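You operate a simulated robot arm through the tools that you are given. There is no shell and no other tool.

The job below is to be done with a simulated robot arm. You get a single attempt, and the scene is never put back.

TASK
Shut and bolt the guard door, twist the emergency stop free, then reset.
Fine: leave the other controls alone.

It is judged by the outcome, as a careful person would: the job done as asked, and still so three seconds after it is handed in. It fails if anything else is knocked over, pushed out of place, dropped, spilled or broken.

THE ROBOT
A 7-joint arm with a three-finger gripper, fixed in place. Base frame: the origin is on the floor under the middle of its stand, x ahead of it, y to its left, z up; the work surface is at about z = 30. Lengths are in cm, angles in degrees, forces in N, time in s.
With the tool pointing down near the work surface it reaches from about 10 to 82 cm from the base axis. Its first joint turns from -166.0 to 166.0 degrees. Payload 2.69 kg.
The tool frame sits at the grasp point between the pads (the TCP): z along the fingers, y along the line on which they close. The tips reach 3 cm beyond it. The gripper opens to 12.8 cm; its body begins 11.7 cm behind the TCP.
Orientation is told as [roll, pitch, yaw] about the base's x, y, z axes, in that order, counted from this pose: with the fingers straight down and closing along the base's y, the tool's x points along the base's -x, its y along +y and its z along -z.

THE INTERFACE
- The arm moves only by the tool arm_command. Its argument "plan" is one flat list of numbers, 7 for each row, row after row: the shift along the base's x, y, z in cm, then the turn, a rotation vector about the base's x, y, z in degrees, then the opening, from 0 (shut) to 1 (fully open). In form: [x, y, z, wx, wy, wz, gripper, x, y, z, wx, wy, wz, gripper, ...]. A call has 1 to 20 rows; each row shifts and turns the commanded pose from where the row before left it. Rows are played at 5 a second. More than 5 cm and 8.6 degrees between two rows, or a gripper value outside its range, and nothing of the call is played. A pose out of reach is approached as far as the arm can. The call stops where the force on the tool passes 40 N (or 10 N more than at its start, if that is more) or the arm is blocked; 0.2 s more then pass. Each finger travels about 12.7 cm/s and halts on what it meets, pressing with about 44 N; the grip force reading is that of the motor and also rises with nothing between the fingers. The clock runs only during rows and for 0.2 s after the last one: add rows that do not move to give the fingers time. The reply holds the time, the measured pose of the TCP, the force on the tool along the base axes, the opening and the grip force, in the units named above and with some noise, with the torque about the TCP (base axes, N m) and any sound that the robot's microphone picked up, and new pictures: "views" is both (left out), scene, wrist or none.
- Cameras (640 x 400 px; columns grow to the right, rows downward): "scene" is fixed at [4.93, 50.19, 163.21]; the picture's right is [-0.70, -0.71, 0.00], its down [-0.38, 0.37, -0.85] and it looks along [0.60, -0.59, -0.53] (base axes); focal length 214 px, centre (320, 200). "wrist" rides on the gripper at [5.8, 5.4, -13.1] in the tool frame; the picture's right is [-0.68, 0.74, 0.00], its down [-0.62, -0.57, -0.55] and it looks along [-0.40, -0.37, 0.84] (tool axes); focal length 234 px, centre (320, 200). There is no depth. A picture from a camera that has moved, and an enlarged one, comes with that camera's place and axes in the base frame and with its lens.
- lift_body(by): moves the trunk up (or, below 0, down) by that many cm; the arm rides with it, the base frame stays. It gives what a move gives, with no picture.
- enlarge(camera, box): a new picture of the part [left, top, right, bottom] of that camera's present view, enlarged. The clock stands still meanwhile.
- job_done(): hands the job in; it is judged then, once.

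Nothing tells you positions but the pictures and the camera data. Unless the task says otherwise, let go and move clear before handing in.

The tools are called as name(argument=value, ...) on one line, values as JSON. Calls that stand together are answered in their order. arm_command: Moves the arm, as the interface text tells. Its arguments: {"type":"object","properties":{"plan":{"type":"array","items":{"type":"number"}},"views":{"type":"string","enum":["both","scene","wrist","none"]}},"required":["plan"]} The other tools are called the same way: lift_body (by) moves the trunk up or down; enlarge (camera, box) takes an enlarged picture of a part of a camera's view; job_done () hands the job in.

At the start:

```text
clock: 0.0
tcp_pos: [66.55, 21.24, 157.46]
tool_rot: [0.0, 0.1, 0.0]
ft_force: [-0.6, -0.7, 0.3]
moment: [0.01, 0.01, 0.03]
width: 12.81
gripper_force: 0.0
trunk travel left (down, up): [-27.5, 7.5]
```

scene: 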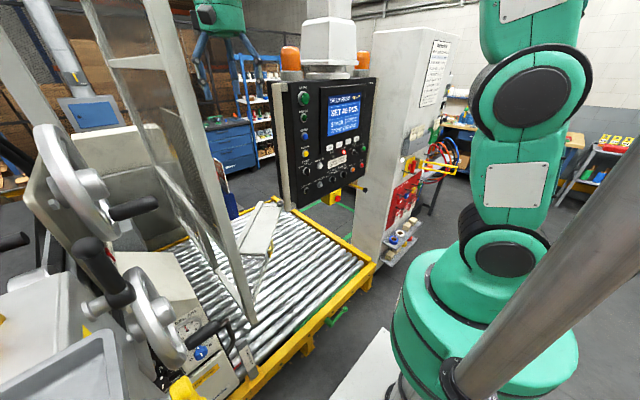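
wrist: 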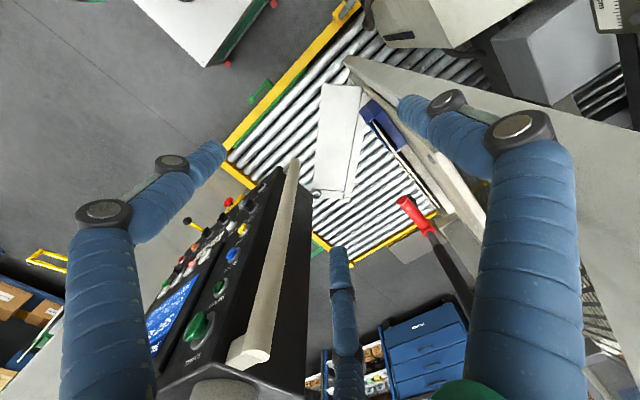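

I see a machine cell with a control panel, a transparent guard door frame at the left and a roller table below. I don't yet know exactly where the door, bolt, e-stop and reset are, so I'll enlarge parts of both pictures first.

enlarge(camera="scene", box=[270, 70, 390, 210])

enlarge(camera="scene", box=[0, 0, 280, 400])

enlarge(camera="scene", box=[350, 120, 480, 280])

enlarge(camera="wrist", box=[130, 160, 330, 400])

```text
2.86 times, centred on (330, 140) of scene
camera zoom: at [4.93, 50.19, 163.21], right [-0.7, -0.71, 0.0], down [-0.38, 0.37, -0.85], along [0.6, -0.59, -0.53], focal length 613 px, centre (291, 371)
```

zoom: 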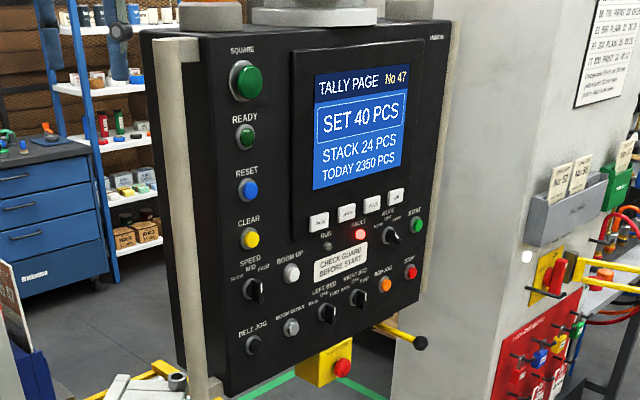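

```text
1.00 times, centred on (140, 200) of scene (not enlarged: the box is as wide or as high as the picture)
camera zoom: at [4.93, 50.19, 163.21], right [-0.7, -0.71, 0.0], down [-0.38, 0.37, -0.85], along [0.6, -0.59, -0.53], focal length 214 px, centre (500, 200)
```

zoom: 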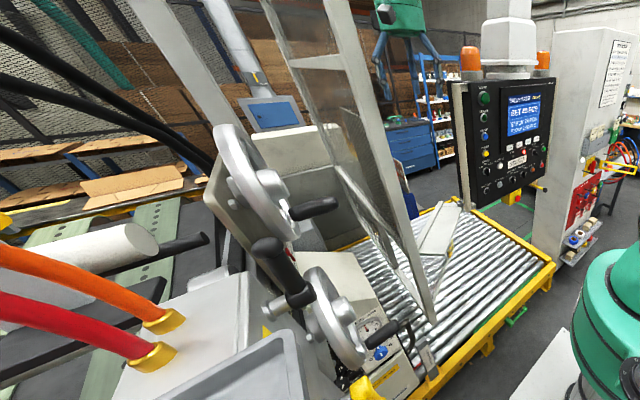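

```text
2.50 times, centred on (415, 200) of scene
camera zoom: at [4.93, 50.19, 163.21], right [-0.7, -0.71, 0.0], down [-0.38, 0.37, -0.85], along [0.6, -0.59, -0.53], focal length 536 px, centre (82, 200)
```

zoom: 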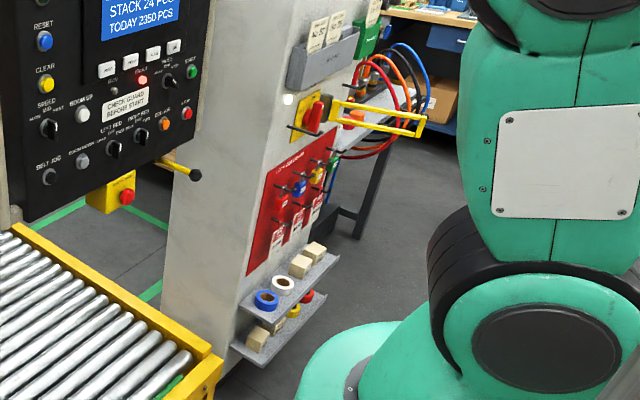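

```text
1.67 times, centred on (230, 280) of wrist
camera zoom: at [60.63, 26.56, 170.52], right [0.68, 0.74, 0.0], down [0.62, -0.57, 0.55], along [0.4, -0.37, -0.84], focal length 390 px, centre (470, 67)
```

zoom: 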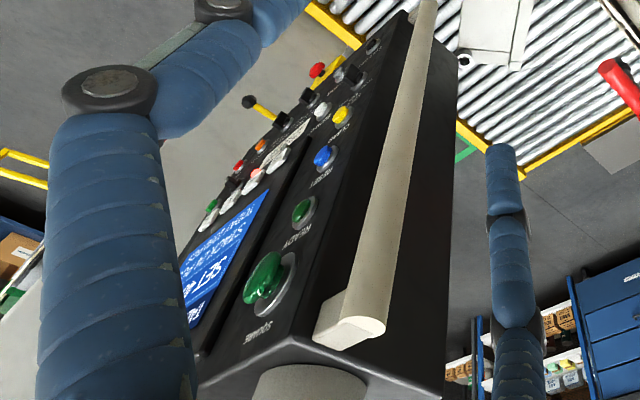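

The panel carries a blue RESET, and a red mushroom in a yellow box hangs under it, which looks like the emergency stop. A framed clear panel over the rollers looks like the guard door, so I'll look closer at that, its latch and the e-stop.

enlarge(camera="scene", box=[80, 0, 240, 100])

enlarge(camera="scene", box=[120, 80, 280, 180])

enlarge(camera="scene", box=[120, 180, 280, 280])

enlarge(camera="scene", box=[100, 280, 292, 400])

enlarge(camera="scene", box=[300, 160, 380, 210])

enlarge(camera="wrist", box=[300, 40, 500, 280])

enlarge(camera="wrist", box=[400, 0, 640, 150])

```text
4.00 times, centred on (160, 50) of scene
camera zoom: at [4.93, 50.19, 163.21], right [-0.7, -0.71, 0.0], down [-0.38, 0.37, -0.85], along [0.6, -0.59, -0.53], focal length 858 px, centre (960, 800)
```

zoom: 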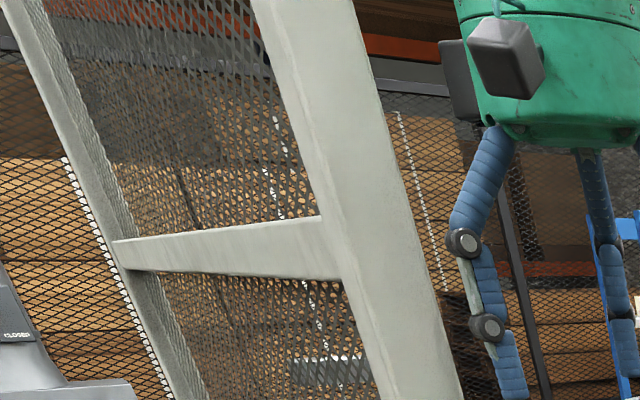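

```text
4.00 times, centred on (200, 130) of scene
camera zoom: at [4.93, 50.19, 163.21], right [-0.7, -0.71, 0.0], down [-0.38, 0.37, -0.85], along [0.6, -0.59, -0.53], focal length 858 px, centre (800, 480)
```

zoom: 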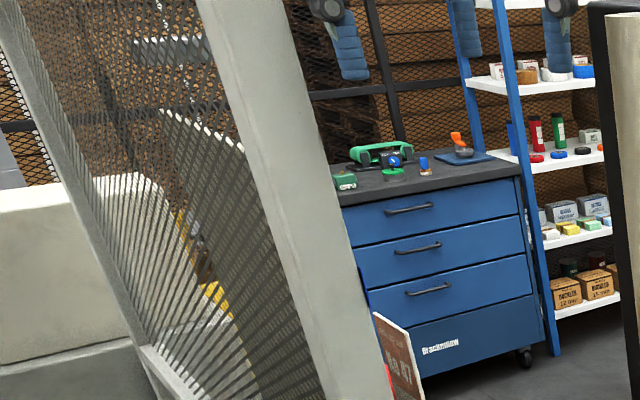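

```text
4.00 times, centred on (200, 230) of scene
camera zoom: at [4.93, 50.19, 163.21], right [-0.7, -0.71, 0.0], down [-0.38, 0.37, -0.85], along [0.6, -0.59, -0.53], focal length 858 px, centre (800, 80)
```

zoom: 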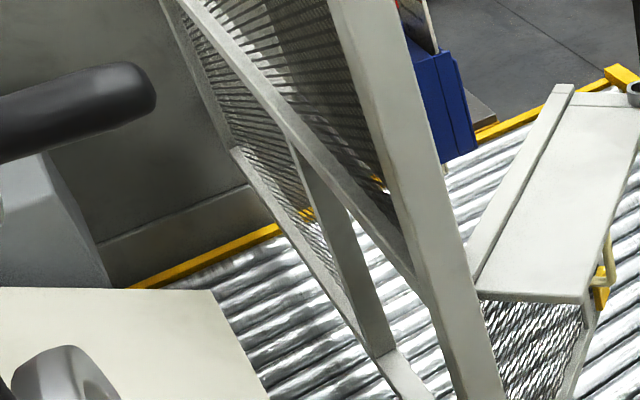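

```text
3.33 times, centred on (196, 340) of scene
camera zoom: at [4.93, 50.19, 163.21], right [-0.7, -0.71, 0.0], down [-0.38, 0.37, -0.85], along [0.6, -0.59, -0.53], focal length 715 px, centre (733, -267)
```

zoom: 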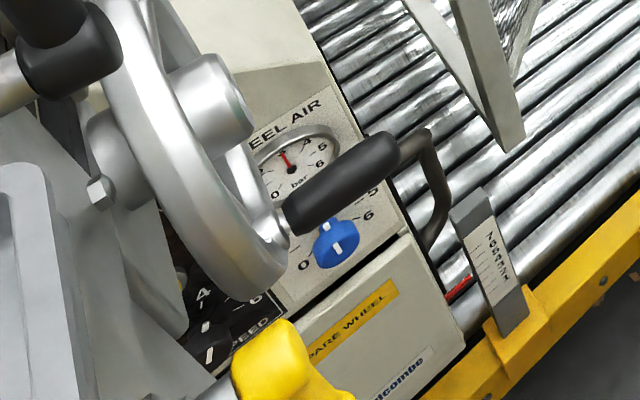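

```text
8.00 times, centred on (340, 185) of scene
camera zoom: at [4.93, 50.19, 163.21], right [-0.7, -0.71, 0.0], down [-0.38, 0.37, -0.85], along [0.6, -0.59, -0.53], focal length 1716 px, centre (160, 320)
```

zoom: 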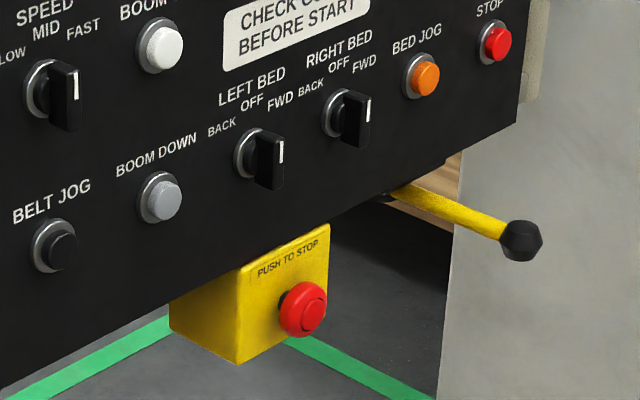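

```text
1.67 times, centred on (400, 160) of wrist
camera zoom: at [60.63, 26.56, 170.52], right [0.68, 0.74, 0.0], down [0.62, -0.57, 0.55], along [0.4, -0.37, -0.84], focal length 390 px, centre (187, 267)
```

zoom: 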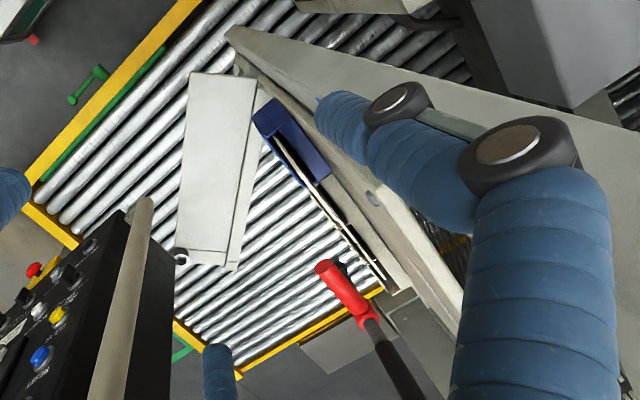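

```text
2.67 times, centred on (520, 75) of wrist
camera zoom: at [60.63, 26.56, 170.52], right [0.68, 0.74, 0.0], down [0.62, -0.57, 0.55], along [0.4, -0.37, -0.84], focal length 624 px, centre (-213, 533)
```

zoom: 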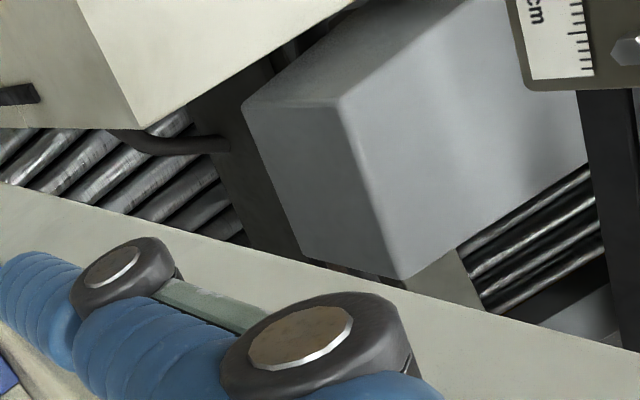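

The tall mesh panel seems to be a vertical frame with its near post around (75, 33), and a low white part with a ring sits over the rollers. I'll enlarge both to tell which is the door and where the bolt is.

enlarge(camera="scene", box=[230, 180, 310, 230])

enlarge(camera="scene", box=[220, 220, 300, 270])

enlarge(camera="scene", box=[210, 260, 290, 330])

enlarge(camera="scene", box=[150, 180, 230, 270])

enlarge(camera="wrist", box=[300, 60, 400, 210])

enlarge(camera="wrist", box=[380, 90, 500, 260])

enlarge(camera="scene", box=[60, 0, 200, 80])

```text
8.00 times, centred on (270, 205) of scene
camera zoom: at [4.93, 50.19, 163.21], right [-0.7, -0.71, 0.0], down [-0.38, 0.37, -0.85], along [0.6, -0.59, -0.53], focal length 1716 px, centre (720, 160)
```

zoom: 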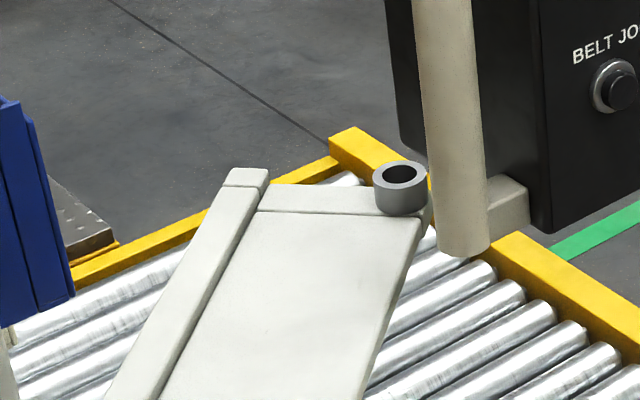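

```text
8.00 times, centred on (260, 245) of scene
camera zoom: at [4.93, 50.19, 163.21], right [-0.7, -0.71, 0.0], down [-0.38, 0.37, -0.85], along [0.6, -0.59, -0.53], focal length 1716 px, centre (800, -160)
```

zoom: 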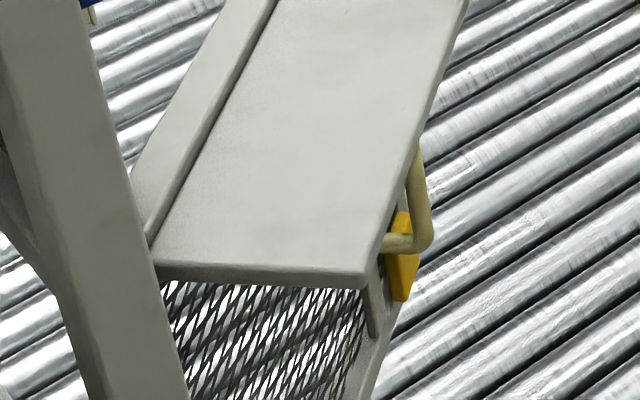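

```text
5.71 times, centred on (250, 295) of scene
camera zoom: at [4.93, 50.19, 163.21], right [-0.7, -0.71, 0.0], down [-0.38, 0.37, -0.85], along [0.6, -0.59, -0.53], focal length 1226 px, centre (720, -343)
```

zoom: 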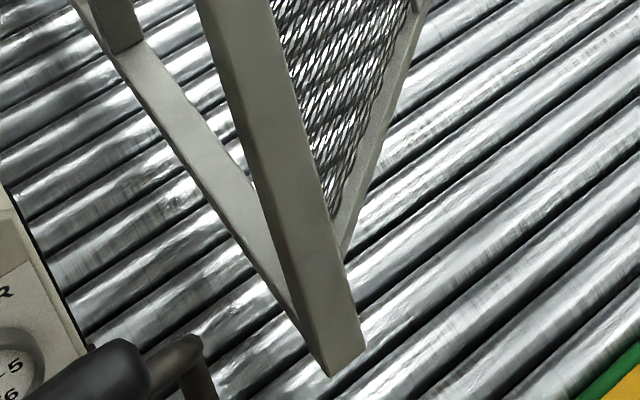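

```text
4.44 times, centred on (190, 225) of scene
camera zoom: at [4.93, 50.19, 163.21], right [-0.7, -0.71, 0.0], down [-0.38, 0.37, -0.85], along [0.6, -0.59, -0.53], focal length 953 px, centre (898, 89)
```

zoom: 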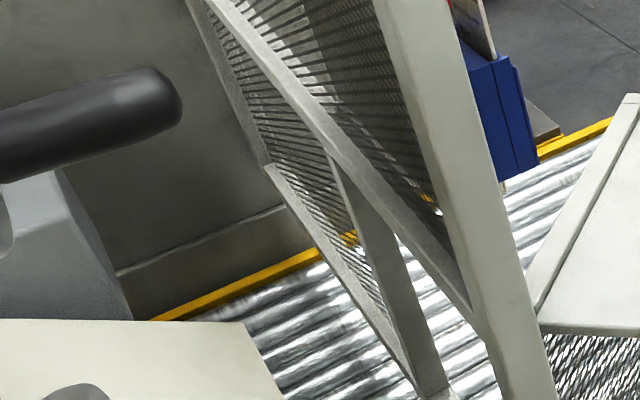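

```text
2.67 times, centred on (350, 135) of wrist
camera zoom: at [60.63, 26.56, 170.52], right [0.68, 0.74, 0.0], down [0.62, -0.57, 0.55], along [0.4, -0.37, -0.84], focal length 624 px, centre (240, 373)
```

zoom: 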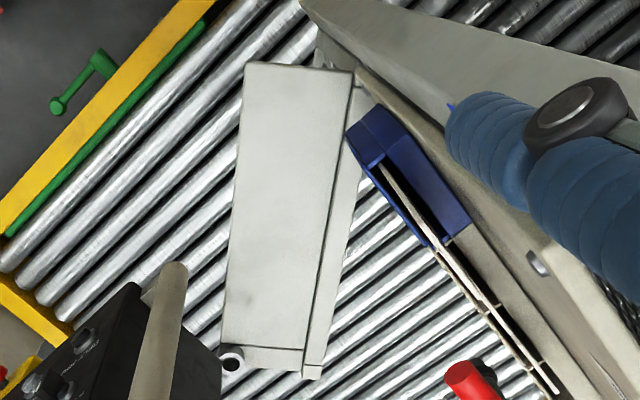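

```text
2.35 times, centred on (440, 175) of wrist
camera zoom: at [60.63, 26.56, 170.52], right [0.68, 0.74, 0.0], down [0.62, -0.57, 0.55], along [0.4, -0.37, -0.84], focal length 551 px, centre (38, 259)
```

zoom: 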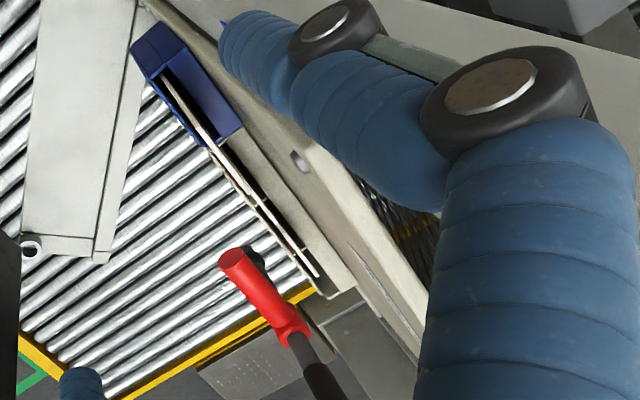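

```text
4.57 times, centred on (130, 40) of scene
camera zoom: at [4.93, 50.19, 163.21], right [-0.7, -0.71, 0.0], down [-0.38, 0.37, -0.85], along [0.6, -0.59, -0.53], focal length 980 px, centre (1189, 931)
```

zoom: 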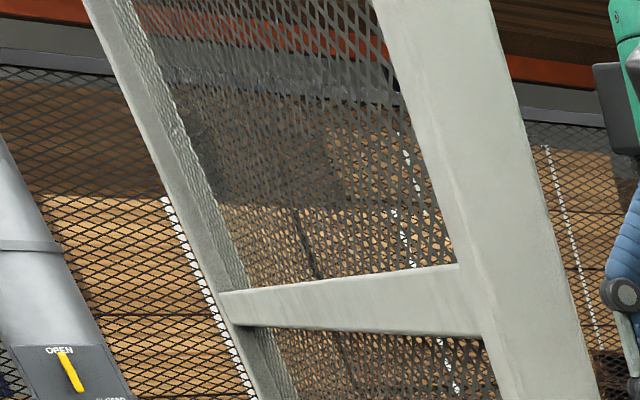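

The low white box (top about z = 97) looks like the guard door, hinged at the post near (75, 32) and swung open into the cell about 45°. RESET is at about (73.8, -8.6, 138) and the e-stop at about (72.8, -31, 98), both facing -x. I'll back the arm off and tilt the wrist to see the door, its handle and the bolt better.

arm_command(plan=[-4, 0, 0, 0, -5, 0, 1, -4, 0, 0, 0, -5, 0, 1, -4, 0, 0, 0, -5, 0, 1, -4, 0, 0, 0, -5, 0, 1, -4, 0, 0, 0, -5, 0, 1, -4, 0, 0, 0, -5, 0, 1], views="both")

```text
clock: 1.4
tcp_pos: [42.38, 21.3, 157.47]
tool_rot: [0.1, -30.2, 0.0]
ft_force: [0.2, -0.8, -0.5]
moment: [0.02, 0.02, 0.02]
width: 12.79
gripper_force: 0.1
trunk travel left (down, up): [-27.5, 7.5]
camera wrist: at [30.71, 26.45, 165.89], right [0.59, 0.74, 0.34], down [0.26, -0.57, 0.78], along [0.77, -0.37, -0.52], focal length 234 px, centre (320, 200)
```

scene: 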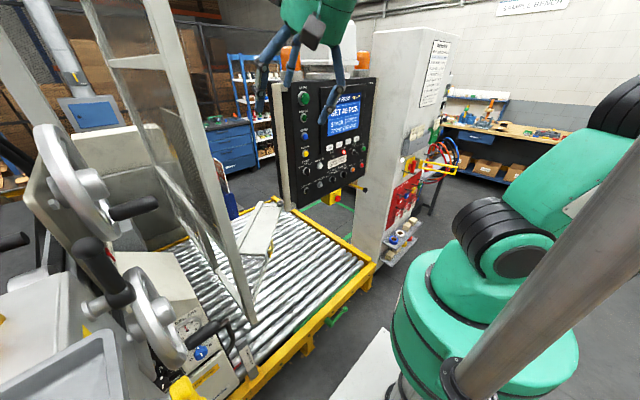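
wrist: 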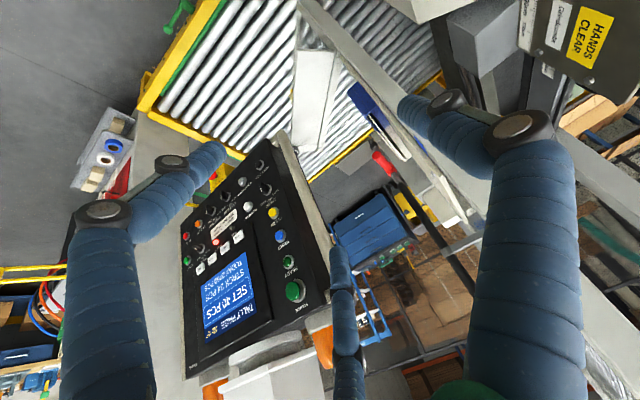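

The wrist picture is inverted but clear; the white box sits in the opening beside the post. I'll lower the arm and turn the camera toward the robot-side face of the door to see the handle and bolt.

arm_command(plan=[0, -3, -4, 0, 0, 5, 1, 0, -3, -4, 0, 0, 5, 1, 0, -3, -4, 0, 0, 5, 1, 0, -3, -4, 0, 0, 5, 1, 0, -3, -4, 0, 0, 5, 1, 0, -3, -4, 0, 0, 5, 1, 0, -3, -4, 0, 0, 5, 1, 0, -3, -4, 0, 0, 5, 1, 0, -3, -4, 0, 0, 5, 1, 0, -3, -4, 0, 0, 5, 1], views="both")

```text
clock: 3.6
tcp_pos: [42.53, -8.72, 117.4]
tool_rot: [0.0, -30.1, 50.1]
ft_force: [0.6, 0.5, -0.3]
moment: [0.04, 0.0, -0.01]
width: 12.78
gripper_force: 0.2
trunk travel left (down, up): [-27.5, 7.5]
camera wrist: at [30.91, -14.31, 125.81], right [-0.19, 0.92, 0.34], down [0.6, -0.17, 0.78], along [0.78, 0.35, -0.52], focal length 234 px, centre (320, 200)
```

scene: 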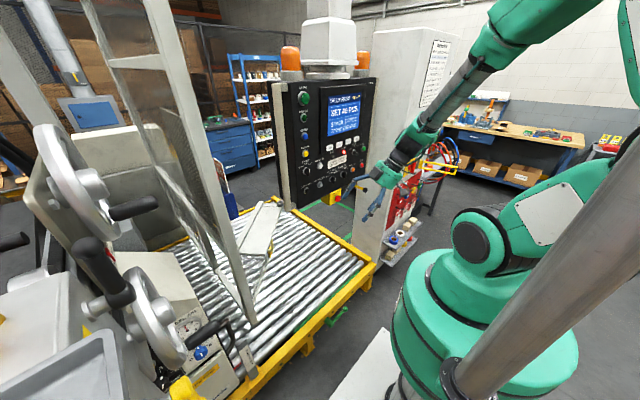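
wrist: 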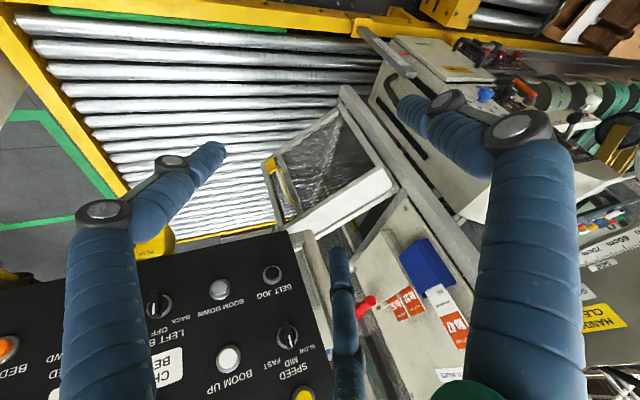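

The door is now visible from the robot side, though inverted, so I'll enlarge it.

enlarge(camera="wrist", box=[240, 80, 420, 260])

enlarge(camera="wrist", box=[330, 180, 480, 380])

enlarge(camera="wrist", box=[250, 140, 310, 220])

```text
2.22 times, centred on (330, 170) of wrist
camera zoom: at [30.91, -14.31, 125.81], right [-0.19, 0.92, 0.34], down [0.6, -0.17, 0.78], along [0.78, 0.35, -0.52], focal length 520 px, centre (298, 267)
```

zoom: 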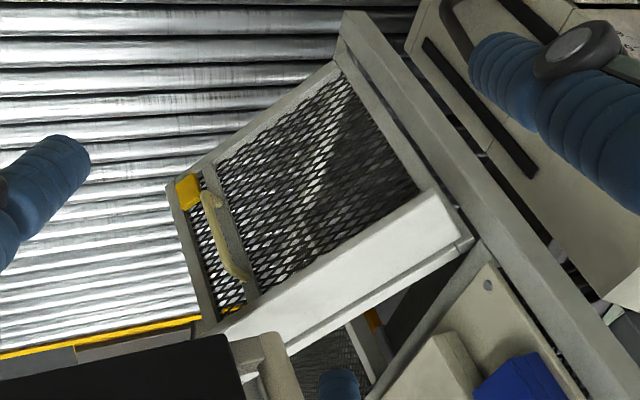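

```text
2.00 times, centred on (405, 280) of wrist
camera zoom: at [30.91, -14.31, 125.81], right [-0.19, 0.92, 0.34], down [0.6, -0.17, 0.78], along [0.78, 0.35, -0.52], focal length 468 px, centre (150, 40)
```

zoom: 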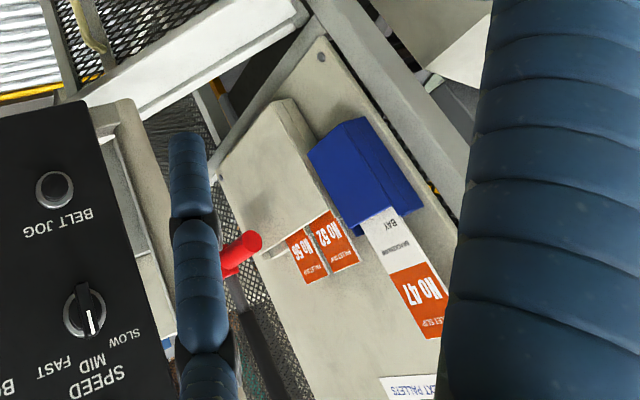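

```text
5.00 times, centred on (280, 180) of wrist
camera zoom: at [30.91, -14.31, 125.81], right [-0.19, 0.92, 0.34], down [0.6, -0.17, 0.78], along [0.78, 0.35, -0.52], focal length 1171 px, centre (520, 300)
```

zoom: 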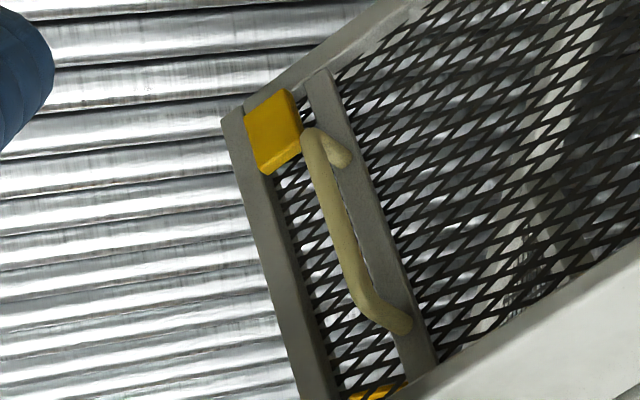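

The door has a mesh panel with a vertical handle near its free edge at about (94, 4, 66–84), yellow blocks at the free edge, and a tray-like cap on top. I'll spin the wrist about its axis so the camera is upright and above the tool, and come lower for a better look.

arm_command(plan=[0, 0, 0, 2.73, 3.26, -7.36, 1, 0, 0, 0, 2.73, 3.26, -7.36, 1, 0, 0, 0, 2.73, 3.26, -7.36, 1, 0, 0, 0, 2.73, 3.26, -7.36, 1, 0, 0, 0, 2.73, 3.26, -7.36, 1, 0, 0, 0, 2.73, 3.26, -7.36, 1, 0, 0, 0, 2.73, 3.26, -7.36, 1, 0, 0, 0, 2.73, 3.26, -7.36, 1, 0, 0, 0, 2.73, 3.26, -7.36, 1, 0, 0, 0, 2.73, 3.26, -7.36, 1], views="both")

```text
clock: 5.8
tcp_pos: [42.46, -8.87, 117.36]
tool_rot: [29.9, -2.3, -35.8]
ft_force: [-1.1, -0.1, 0.7]
moment: [0.01, 0.02, -0.01]
width: 12.77
gripper_force: 0.0
trunk travel left (down, up): [-27.5, 7.5]
camera wrist: at [36.18, -6.6, 131.21], right [0.91, 0.13, 0.4], down [0.05, -0.97, 0.22], along [0.41, -0.18, -0.89], focal length 234 px, centre (320, 200)
```

scene: 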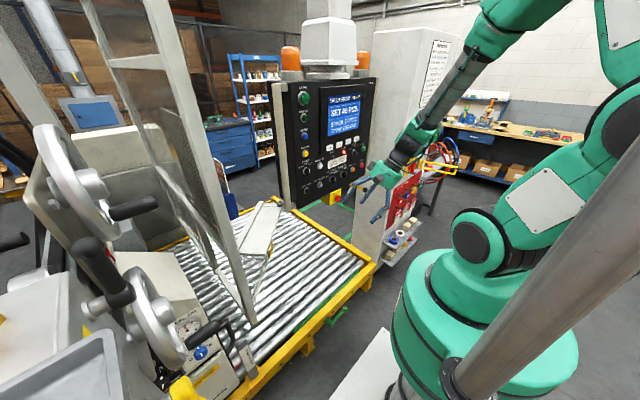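
wrist: 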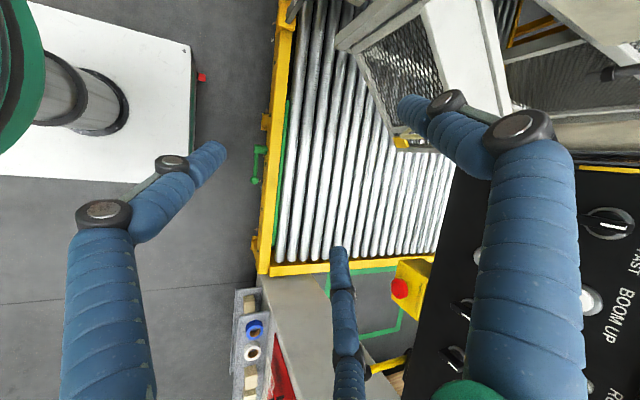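

The spin works without trouble. I'll continue it another ~94° to bring the camera upright.

arm_command(plan=[0, 0, 0, 2.73, 3.26, -7.36, 1, 0, 0, 0, 2.73, 3.26, -7.36, 1, 0, 0, 0, 2.73, 3.26, -7.36, 1, 0, 0, 0, 2.73, 3.26, -7.36, 1, 0, 0, 0, 2.73, 3.26, -7.36, 1, 0, 0, 0, 2.73, 3.26, -7.36, 1, 0, 0, 0, 2.73, 3.26, -7.36, 1, 0, 0, 0, 2.73, 3.26, -7.36, 1, 0, 0, 0, 2.73, 3.26, -7.36, 1, 0, 0, 0, 2.73, 3.26, -7.36, 1, 0, 0, 0, 2.73, 3.26, -7.36, 1], views="both")

```text
clock: 8.2
tcp_pos: [42.4, -8.75, 117.48]
tool_rot: [0.8, 30.0, -128.4]
ft_force: [0.2, 0.0, -0.2]
moment: [0.01, 0.02, 0.01]
width: 12.78
gripper_force: 0.2
trunk travel left (down, up): [-27.5, 7.5]
camera wrist: at [45.58, -13.24, 131.75], right [0.21, -0.92, -0.33], down [-0.95, -0.27, 0.16], along [-0.24, 0.28, -0.93], focal length 234 px, centre (320, 200)
```

scene: 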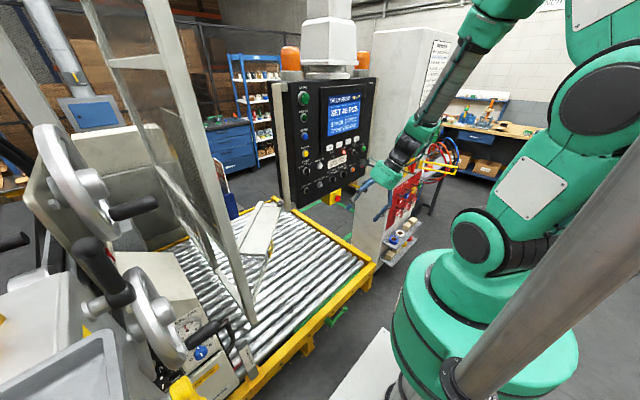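
wrist: 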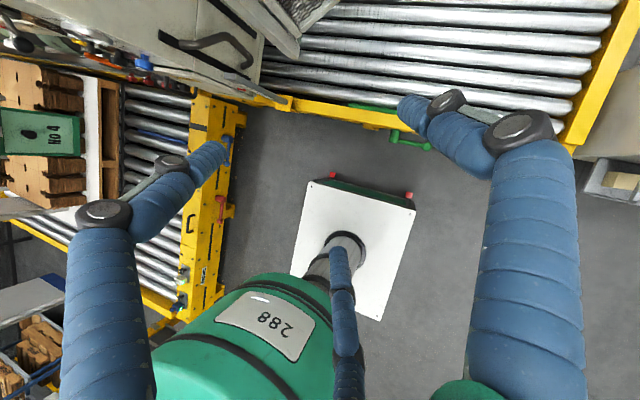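

The camera now looks down past the base. I'll raise the tool to horizontal, heading toward the door, and come down some.

arm_command(plan=[0, 0, -2, 5.745, -4.82, 0, 1, 0, 0, -2, 5.745, -4.82, 0, 1, 0, 0, -2, 5.745, -4.82, 0, 1, 0, 0, -2, 5.745, -4.82, 0, 1, 0, 0, -2, 5.745, -4.82, 0, 1, 0, 0, -2, 5.745, -4.82, 0, 1, 0, 0, -2, 5.745, -4.82, 0, 1, 0, 0, -2, 5.745, -4.82, 0, 1], views="both")

```text
clock: 10.0
tcp_pos: [42.37, -8.82, 101.36]
tool_rot: [95.2, 88.4, -34.8]
ft_force: [0.1, 0.8, 0.1]
moment: [-0.04, -0.01, 0.02]
width: 12.81
gripper_force: 0.0
trunk travel left (down, up): [-27.5, 7.5]
camera wrist: at [37.99, -22.21, 107.4], right [0.58, -0.48, -0.66], down [-0.77, -0.07, -0.63], along [0.26, 0.87, -0.41], focal length 234 px, centre (320, 200)
```

scene: 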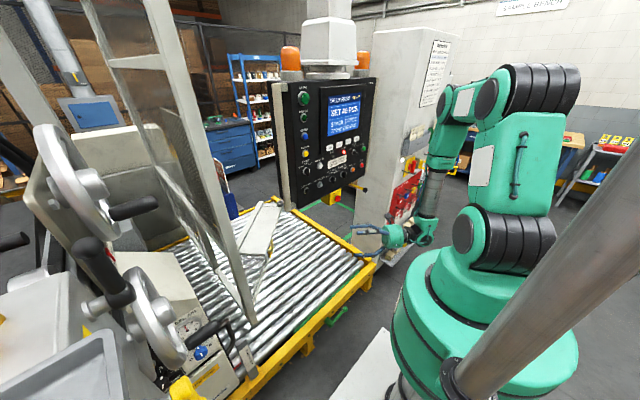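
wrist: 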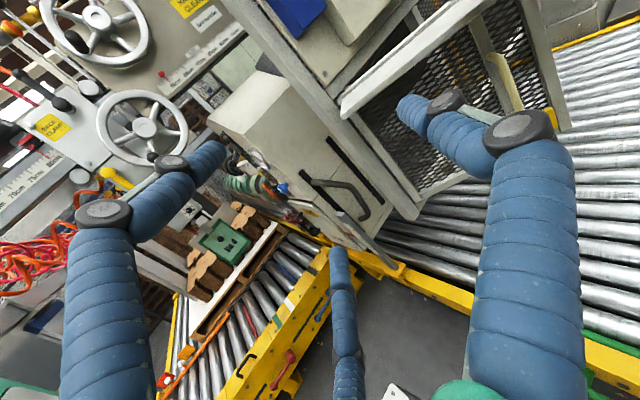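

The camera is rolled about 45° to the side. I'll roll it level and turn the heading toward the door.

arm_command(plan=[0, 0, 0, -5.27, -6.28, 0, 1, 0, 0, 0, -5.27, -6.28, 0, 1, 0, 0, 0, -5.27, -6.28, 0, 1, 0, 0, 0, -5.27, -6.28, 0, 1, 0, 0, 0, -5.27, -6.28, 0, 1, 0, 0, 0, 0, 0, -7, 1, 0, 0, 0, 0, 0, -7, 1, 0, 0, 0, 0, 0, -6, 1], views="both")

```text
clock: 11.8
tcp_pos: [42.36, -8.81, 101.39]
tool_rot: [89.9, 47.4, -60.0]
ft_force: [1.2, -0.2, 1.0]
moment: [-0.02, -0.01, 0.01]
width: 12.8
gripper_force: 0.1
trunk travel left (down, up): [-27.5, 7.5]
camera wrist: at [31.13, -15.4, 109.36], right [0.5, -0.87, 0.0], down [-0.48, -0.27, -0.84], along [0.72, 0.42, -0.55], focal length 234 px, centre (320, 200)
```

scene: 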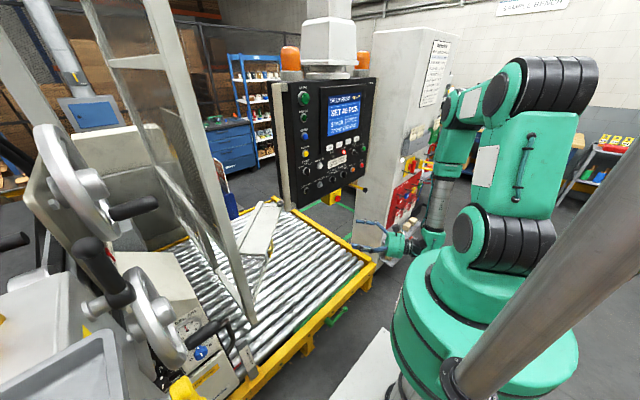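
wrist: 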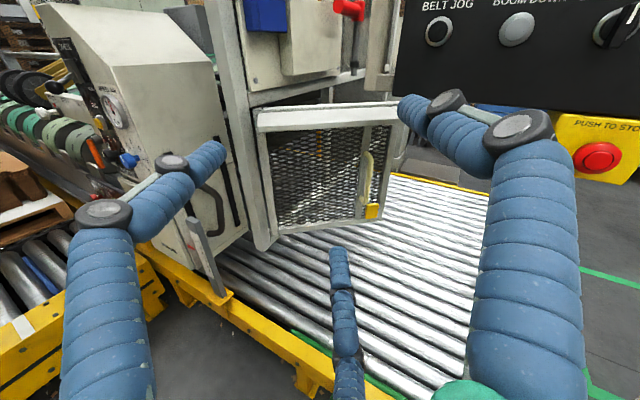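

Now the view is upright: the mesh guard door hangs from the post on the left, open toward the robot, with its handle at the free edge. I'll enlarge the door and e-stop.

enlarge(camera="wrist", box=[230, 90, 430, 260])

enlarge(camera="wrist", box=[340, 90, 420, 230])

enlarge(camera="wrist", box=[230, 0, 400, 110])

enlarge(camera="wrist", box=[540, 90, 640, 200])

```text
2.35 times, centred on (330, 175) of wrist
camera zoom: at [31.13, -15.4, 109.36], right [0.5, -0.87, 0.0], down [-0.48, -0.27, -0.84], along [0.72, 0.42, -0.55], focal length 551 px, centre (296, 259)
```

zoom: 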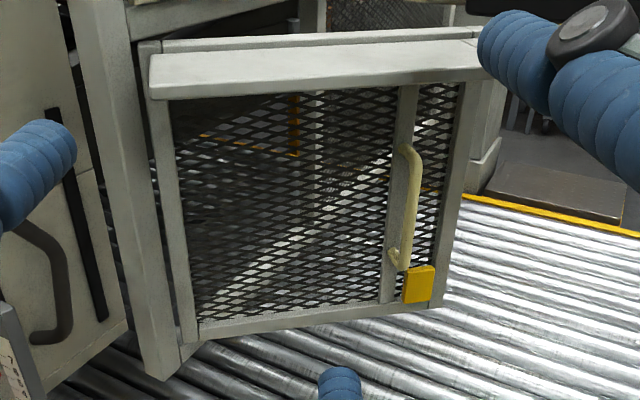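

```text
2.86 times, centred on (380, 160) of wrist
camera zoom: at [31.13, -15.4, 109.36], right [0.5, -0.87, 0.0], down [-0.48, -0.27, -0.84], along [0.72, 0.42, -0.55], focal length 669 px, centre (149, 314)
```

zoom: 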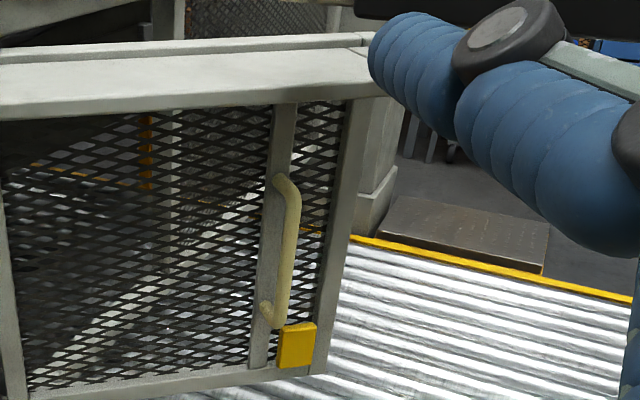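

```text
3.64 times, centred on (315, 55) of wrist
camera zoom: at [31.13, -15.4, 109.36], right [0.5, -0.87, 0.0], down [-0.48, -0.27, -0.84], along [0.72, 0.42, -0.55], focal length 852 px, centre (338, 727)
```

zoom: 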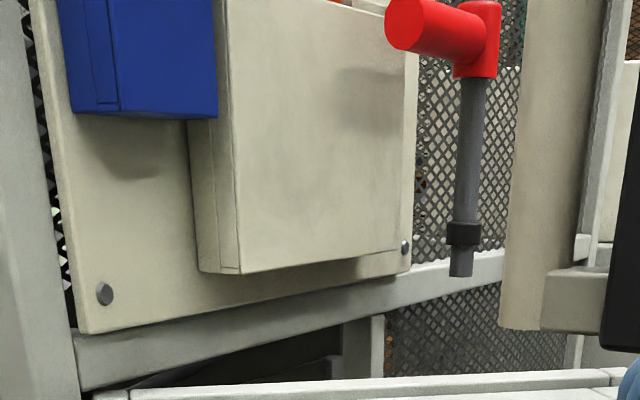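

```text
3.64 times, centred on (590, 145) of wrist
camera zoom: at [31.13, -15.4, 109.36], right [0.5, -0.87, 0.0], down [-0.48, -0.27, -0.84], along [0.72, 0.42, -0.55], focal length 852 px, centre (-662, 400)
```

zoom: 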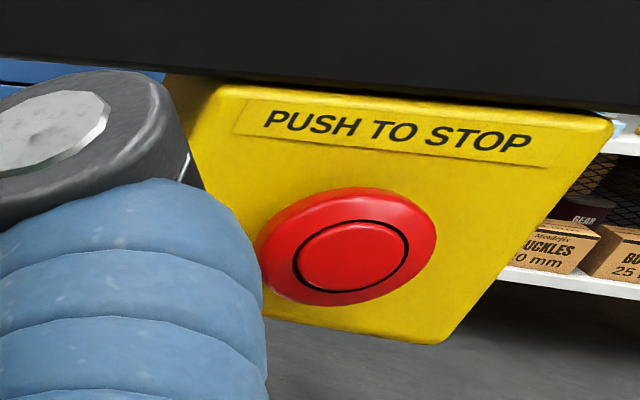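

The vertical rod with the red grip (grip end about (102, 20, 117), rod about (116, 20), tip about z = 100) looks like a drop bolt. It should drop into the ring on the door's top corner once the door is shut. I'll raise the arm to see how the bolt is guided.

arm_command(plan=[0, 0, 4, 0, 0, 0, 1, 0, 0, 4, 0, 0, 0, 1, 0, 0, 4, 0, 0, 0, 1, 0, 0, 4, 0, 0, 0, 1, 0, 0, 4, 0, 0, 0, 1, 0, 0, 4, 0, 0, 0, 1, 0, 0, 4, 0, 0, 0, 1], views="wrist")

enlarge(camera="wrist", box=[240, 40, 440, 240])

```text
clock: 13.4
tcp_pos: [42.46, -8.76, 129.46]
tool_rot: [90.0, 47.5, -59.9]
ft_force: [-0.9, 0.4, -0.2]
moment: [-0.01, 0.0, 0.02]
width: 12.81
gripper_force: 0.1
trunk travel left (down, up): [-27.5, 7.5]
camera wrist: at [31.2, -15.42, 137.39], right [0.5, -0.87, 0.0], down [-0.48, -0.27, -0.84], along [0.72, 0.42, -0.55], focal length 234 px, centre (320, 200)
```

wrist: 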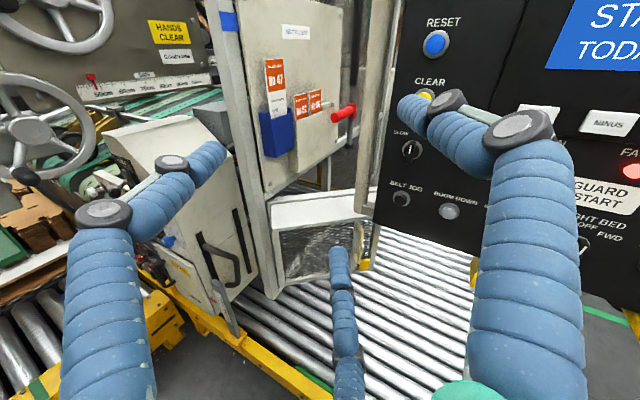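

```text
2.00 times, centred on (340, 140) of wrist
camera zoom: at [31.2, -15.42, 137.39], right [0.5, -0.87, 0.0], down [-0.48, -0.27, -0.84], along [0.72, 0.42, -0.55], focal length 468 px, centre (280, 320)
```

zoom: 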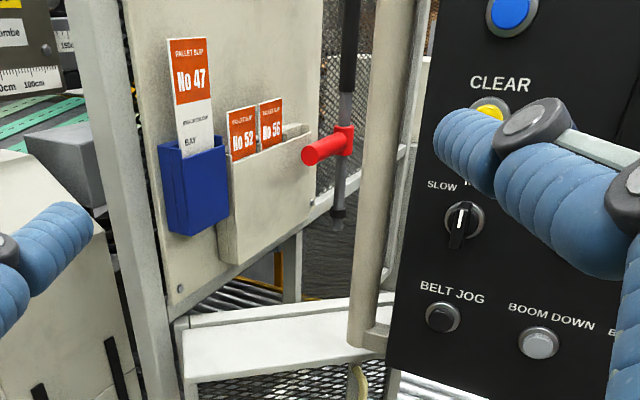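

The rod continues up into a thicker black section. I'll pitch the camera up to see its guide.

arm_command(plan=[0, 0, 0, 4, -6.93, 0, 1, 0, 0, 0, 4, -6.93, 0, 1, 0, 0, 0, 4, -6.93, 0, 1], views="wrist")

enlarge(camera="wrist", box=[290, 60, 400, 240])

enlarge(camera="wrist", box=[310, 120, 390, 200])

```text
clock: 14.2
tcp_pos: [42.48, -8.73, 129.43]
tool_rot: [123.5, 42.3, -35.9]
ft_force: [0.8, 0.1, 0.9]
moment: [0.03, 0.02, -0.06]
width: 12.79
gripper_force: 0.0
trunk travel left (down, up): [-27.5, 7.5]
camera wrist: at [29.3, -16.4, 131.34], right [0.5, -0.87, 0.0], down [-0.14, -0.08, -0.99], along [0.85, 0.5, -0.16], focal length 234 px, centre (320, 200)
```

wrist: 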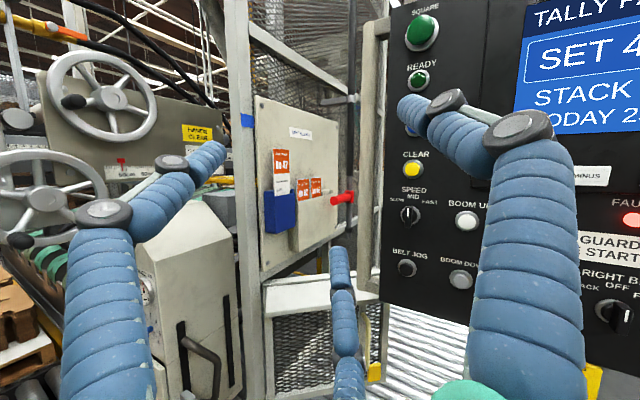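

```text
2.22 times, centred on (345, 150) of wrist
camera zoom: at [29.3, -16.4, 131.34], right [0.5, -0.87, 0.0], down [-0.14, -0.08, -0.99], along [0.85, 0.5, -0.16], focal length 520 px, centre (264, 311)
```

zoom: 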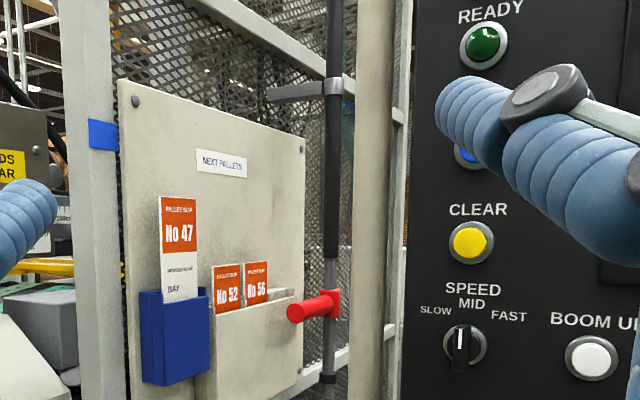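

```text
5.00 times, centred on (350, 160) of wrist
camera zoom: at [29.3, -16.4, 131.34], right [0.5, -0.87, 0.0], down [-0.14, -0.08, -0.99], along [0.85, 0.5, -0.16], focal length 1171 px, centre (170, 400)
```

zoom: 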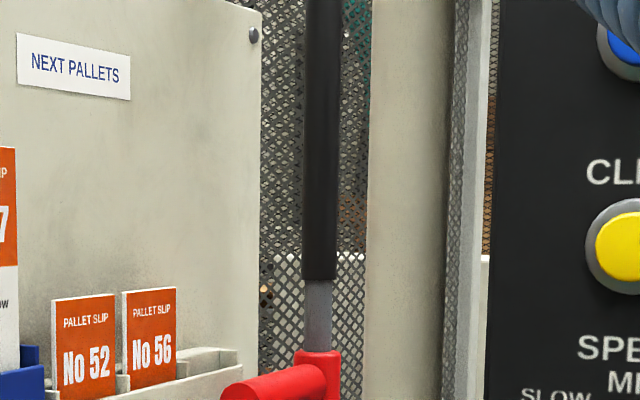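

The bolt is a grey rod that slides in a fixed black sleeve, with the red grip along x. My plan is to close the fist and push the door mesh from the robot side under the cap, swinging it shut. Then I'll pull the red grip down so the rod enters the door ring. First I'll level the tool, close the fingers and go down in front of the door.

arm_command(plan=[0, 0, -3, -4, 6.93, 0, 0, 0, 0, -3, -4, 6.93, 0, 0, 0, 0, -3, -4, 6.93, 0, 0, 0, 0, -4, 0, 0, 0, 0, 0, 0, -4, 0, 0, 0, 0, 0, 0, -4, 0, 0, 0, 0, 0, 0, -4, 0, 0, 0, 0, 0, 0, -4, 0, 0, 0, 0, 0, 0, -4, 0, 0, 0, 0, 0, 0, -4, 0, 0, 0, 0, 0, 0, -4, 0, 0, 0, 0, 0, 0, -4, 0, 0, 0, 0, 0, 0, -4, 0, 0, 0, 0, 0, 0, -4, 0, 0, 0, 0], views="both")

```text
clock: 17.2
tcp_pos: [42.47, -8.84, 76.34]
tool_rot: [89.9, 47.5, -59.9]
ft_force: [1.3, -0.4, 0.3]
moment: [0.01, 0.0, 0.01]
width: 0.19
gripper_force: 31.5
trunk travel left (down, up): [-27.5, 7.5]
camera wrist: at [31.13, -15.37, 84.3], right [0.5, -0.87, 0.0], down [-0.48, -0.27, -0.84], along [0.72, 0.42, -0.55], focal length 234 px, centre (320, 200)
```

scene: 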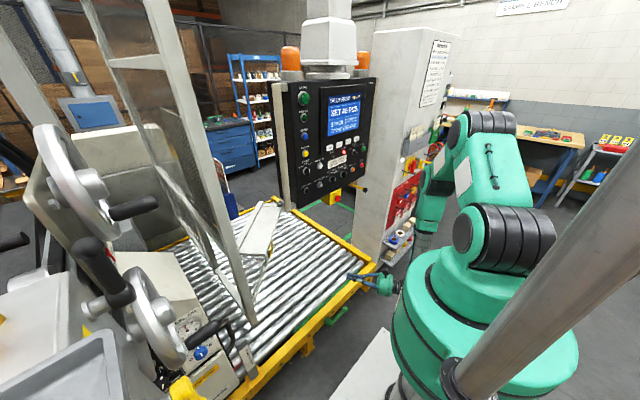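
wrist: 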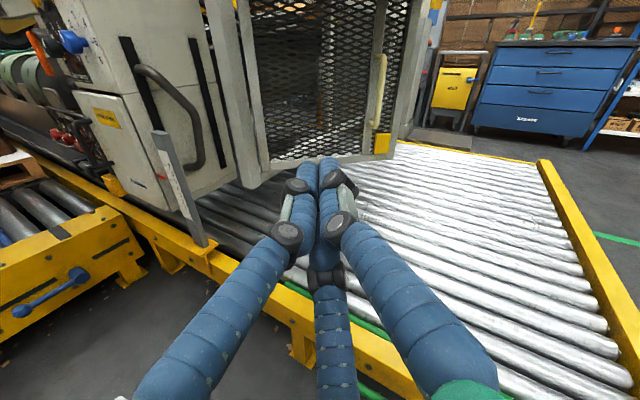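

The fist is closed and the view of the door is clear. I'll move in below the cap toward the mesh, turning the heading to about 45°.

arm_command(plan=[3.95, 1.5, 0.1, 0, 0, 1.5, 0, 3.95, 1.5, 0.1, 0, 0, 1.5, 0, 3.95, 1.5, 0.1, 0, 0, 1.5, 0, 3.95, 1.5, 0.1, 0, 0, 1.5, 0, 3.95, 1.5, 0.1, 0, 0, 1.5, 0, 3.95, 1.5, 0.1, 0, 0, 1.5, 0, 3.95, 1.5, 0.1, 0, 0, 1.5, 0, 3.95, 1.5, 0.1, 0, 0, 1.5, 0, 3.95, 1.5, 0.1, 0, 0, 1.5, 0, 3.0, 1.5, 0.1, 0, 0, 1.5, 0], views="both")

```text
clock: 19.4
tcp_pos: [80.95, 6.31, 77.4]
tool_rot: [89.9, 47.6, -44.9]
ft_force: [0.0, 0.1, -0.7]
moment: [0.01, 0.01, -0.01]
width: 0.19
gripper_force: 31.4
trunk travel left (down, up): [-27.5, 7.5]
camera wrist: at [71.8, -3.03, 85.3], right [0.71, -0.71, 0.0], down [-0.39, -0.39, -0.84], along [0.59, 0.59, -0.55], focal length 234 px, centre (320, 200)
```

scene: 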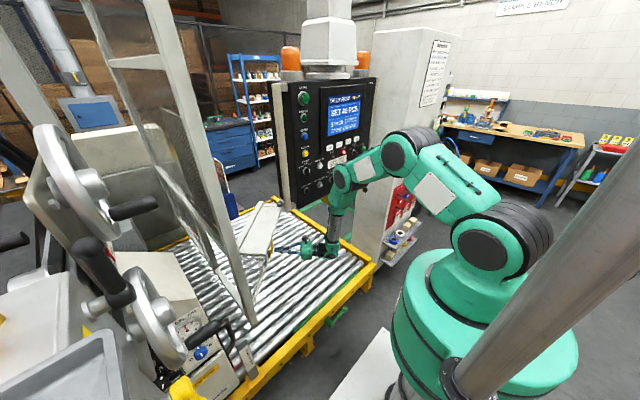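
wrist: 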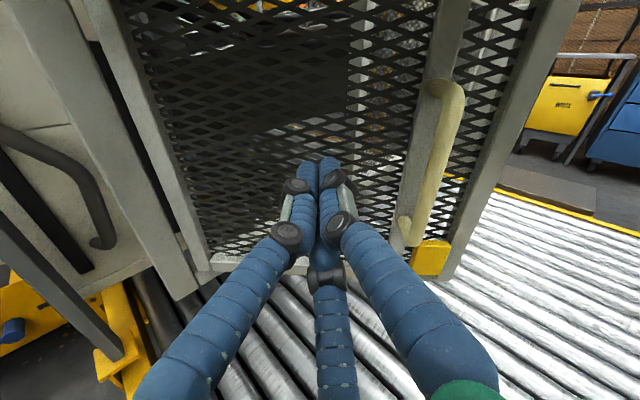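

Before pushing, I want to check how close the forearm is to the panel and its bar.

enlarge(camera="scene", box=[240, 120, 440, 280])

enlarge(camera="scene", box=[380, 80, 640, 400])

```text
2.50 times, centred on (340, 200) of scene
camera zoom: at [4.93, 50.19, 163.21], right [-0.7, -0.71, 0.0], down [-0.38, 0.37, -0.85], along [0.6, -0.59, -0.53], focal length 536 px, centre (270, 200)
```

zoom: 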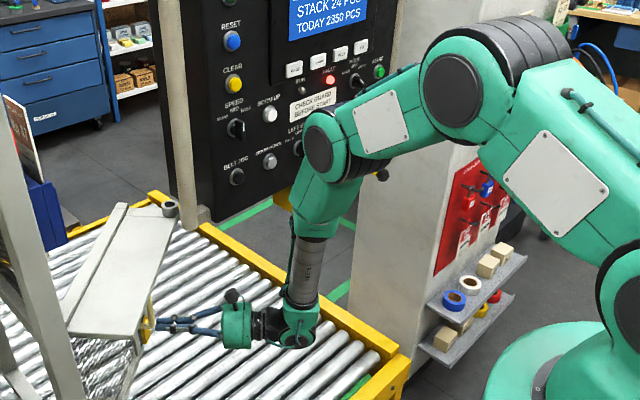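

```text
1.25 times, centred on (510, 240) of scene
camera zoom: at [4.93, 50.19, 163.21], right [-0.7, -0.71, 0.0], down [-0.38, 0.37, -0.85], along [0.6, -0.59, -0.53], focal length 268 px, centre (82, 150)
```

zoom: 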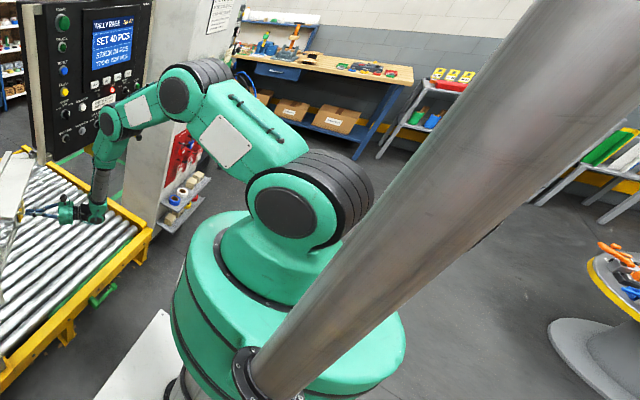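

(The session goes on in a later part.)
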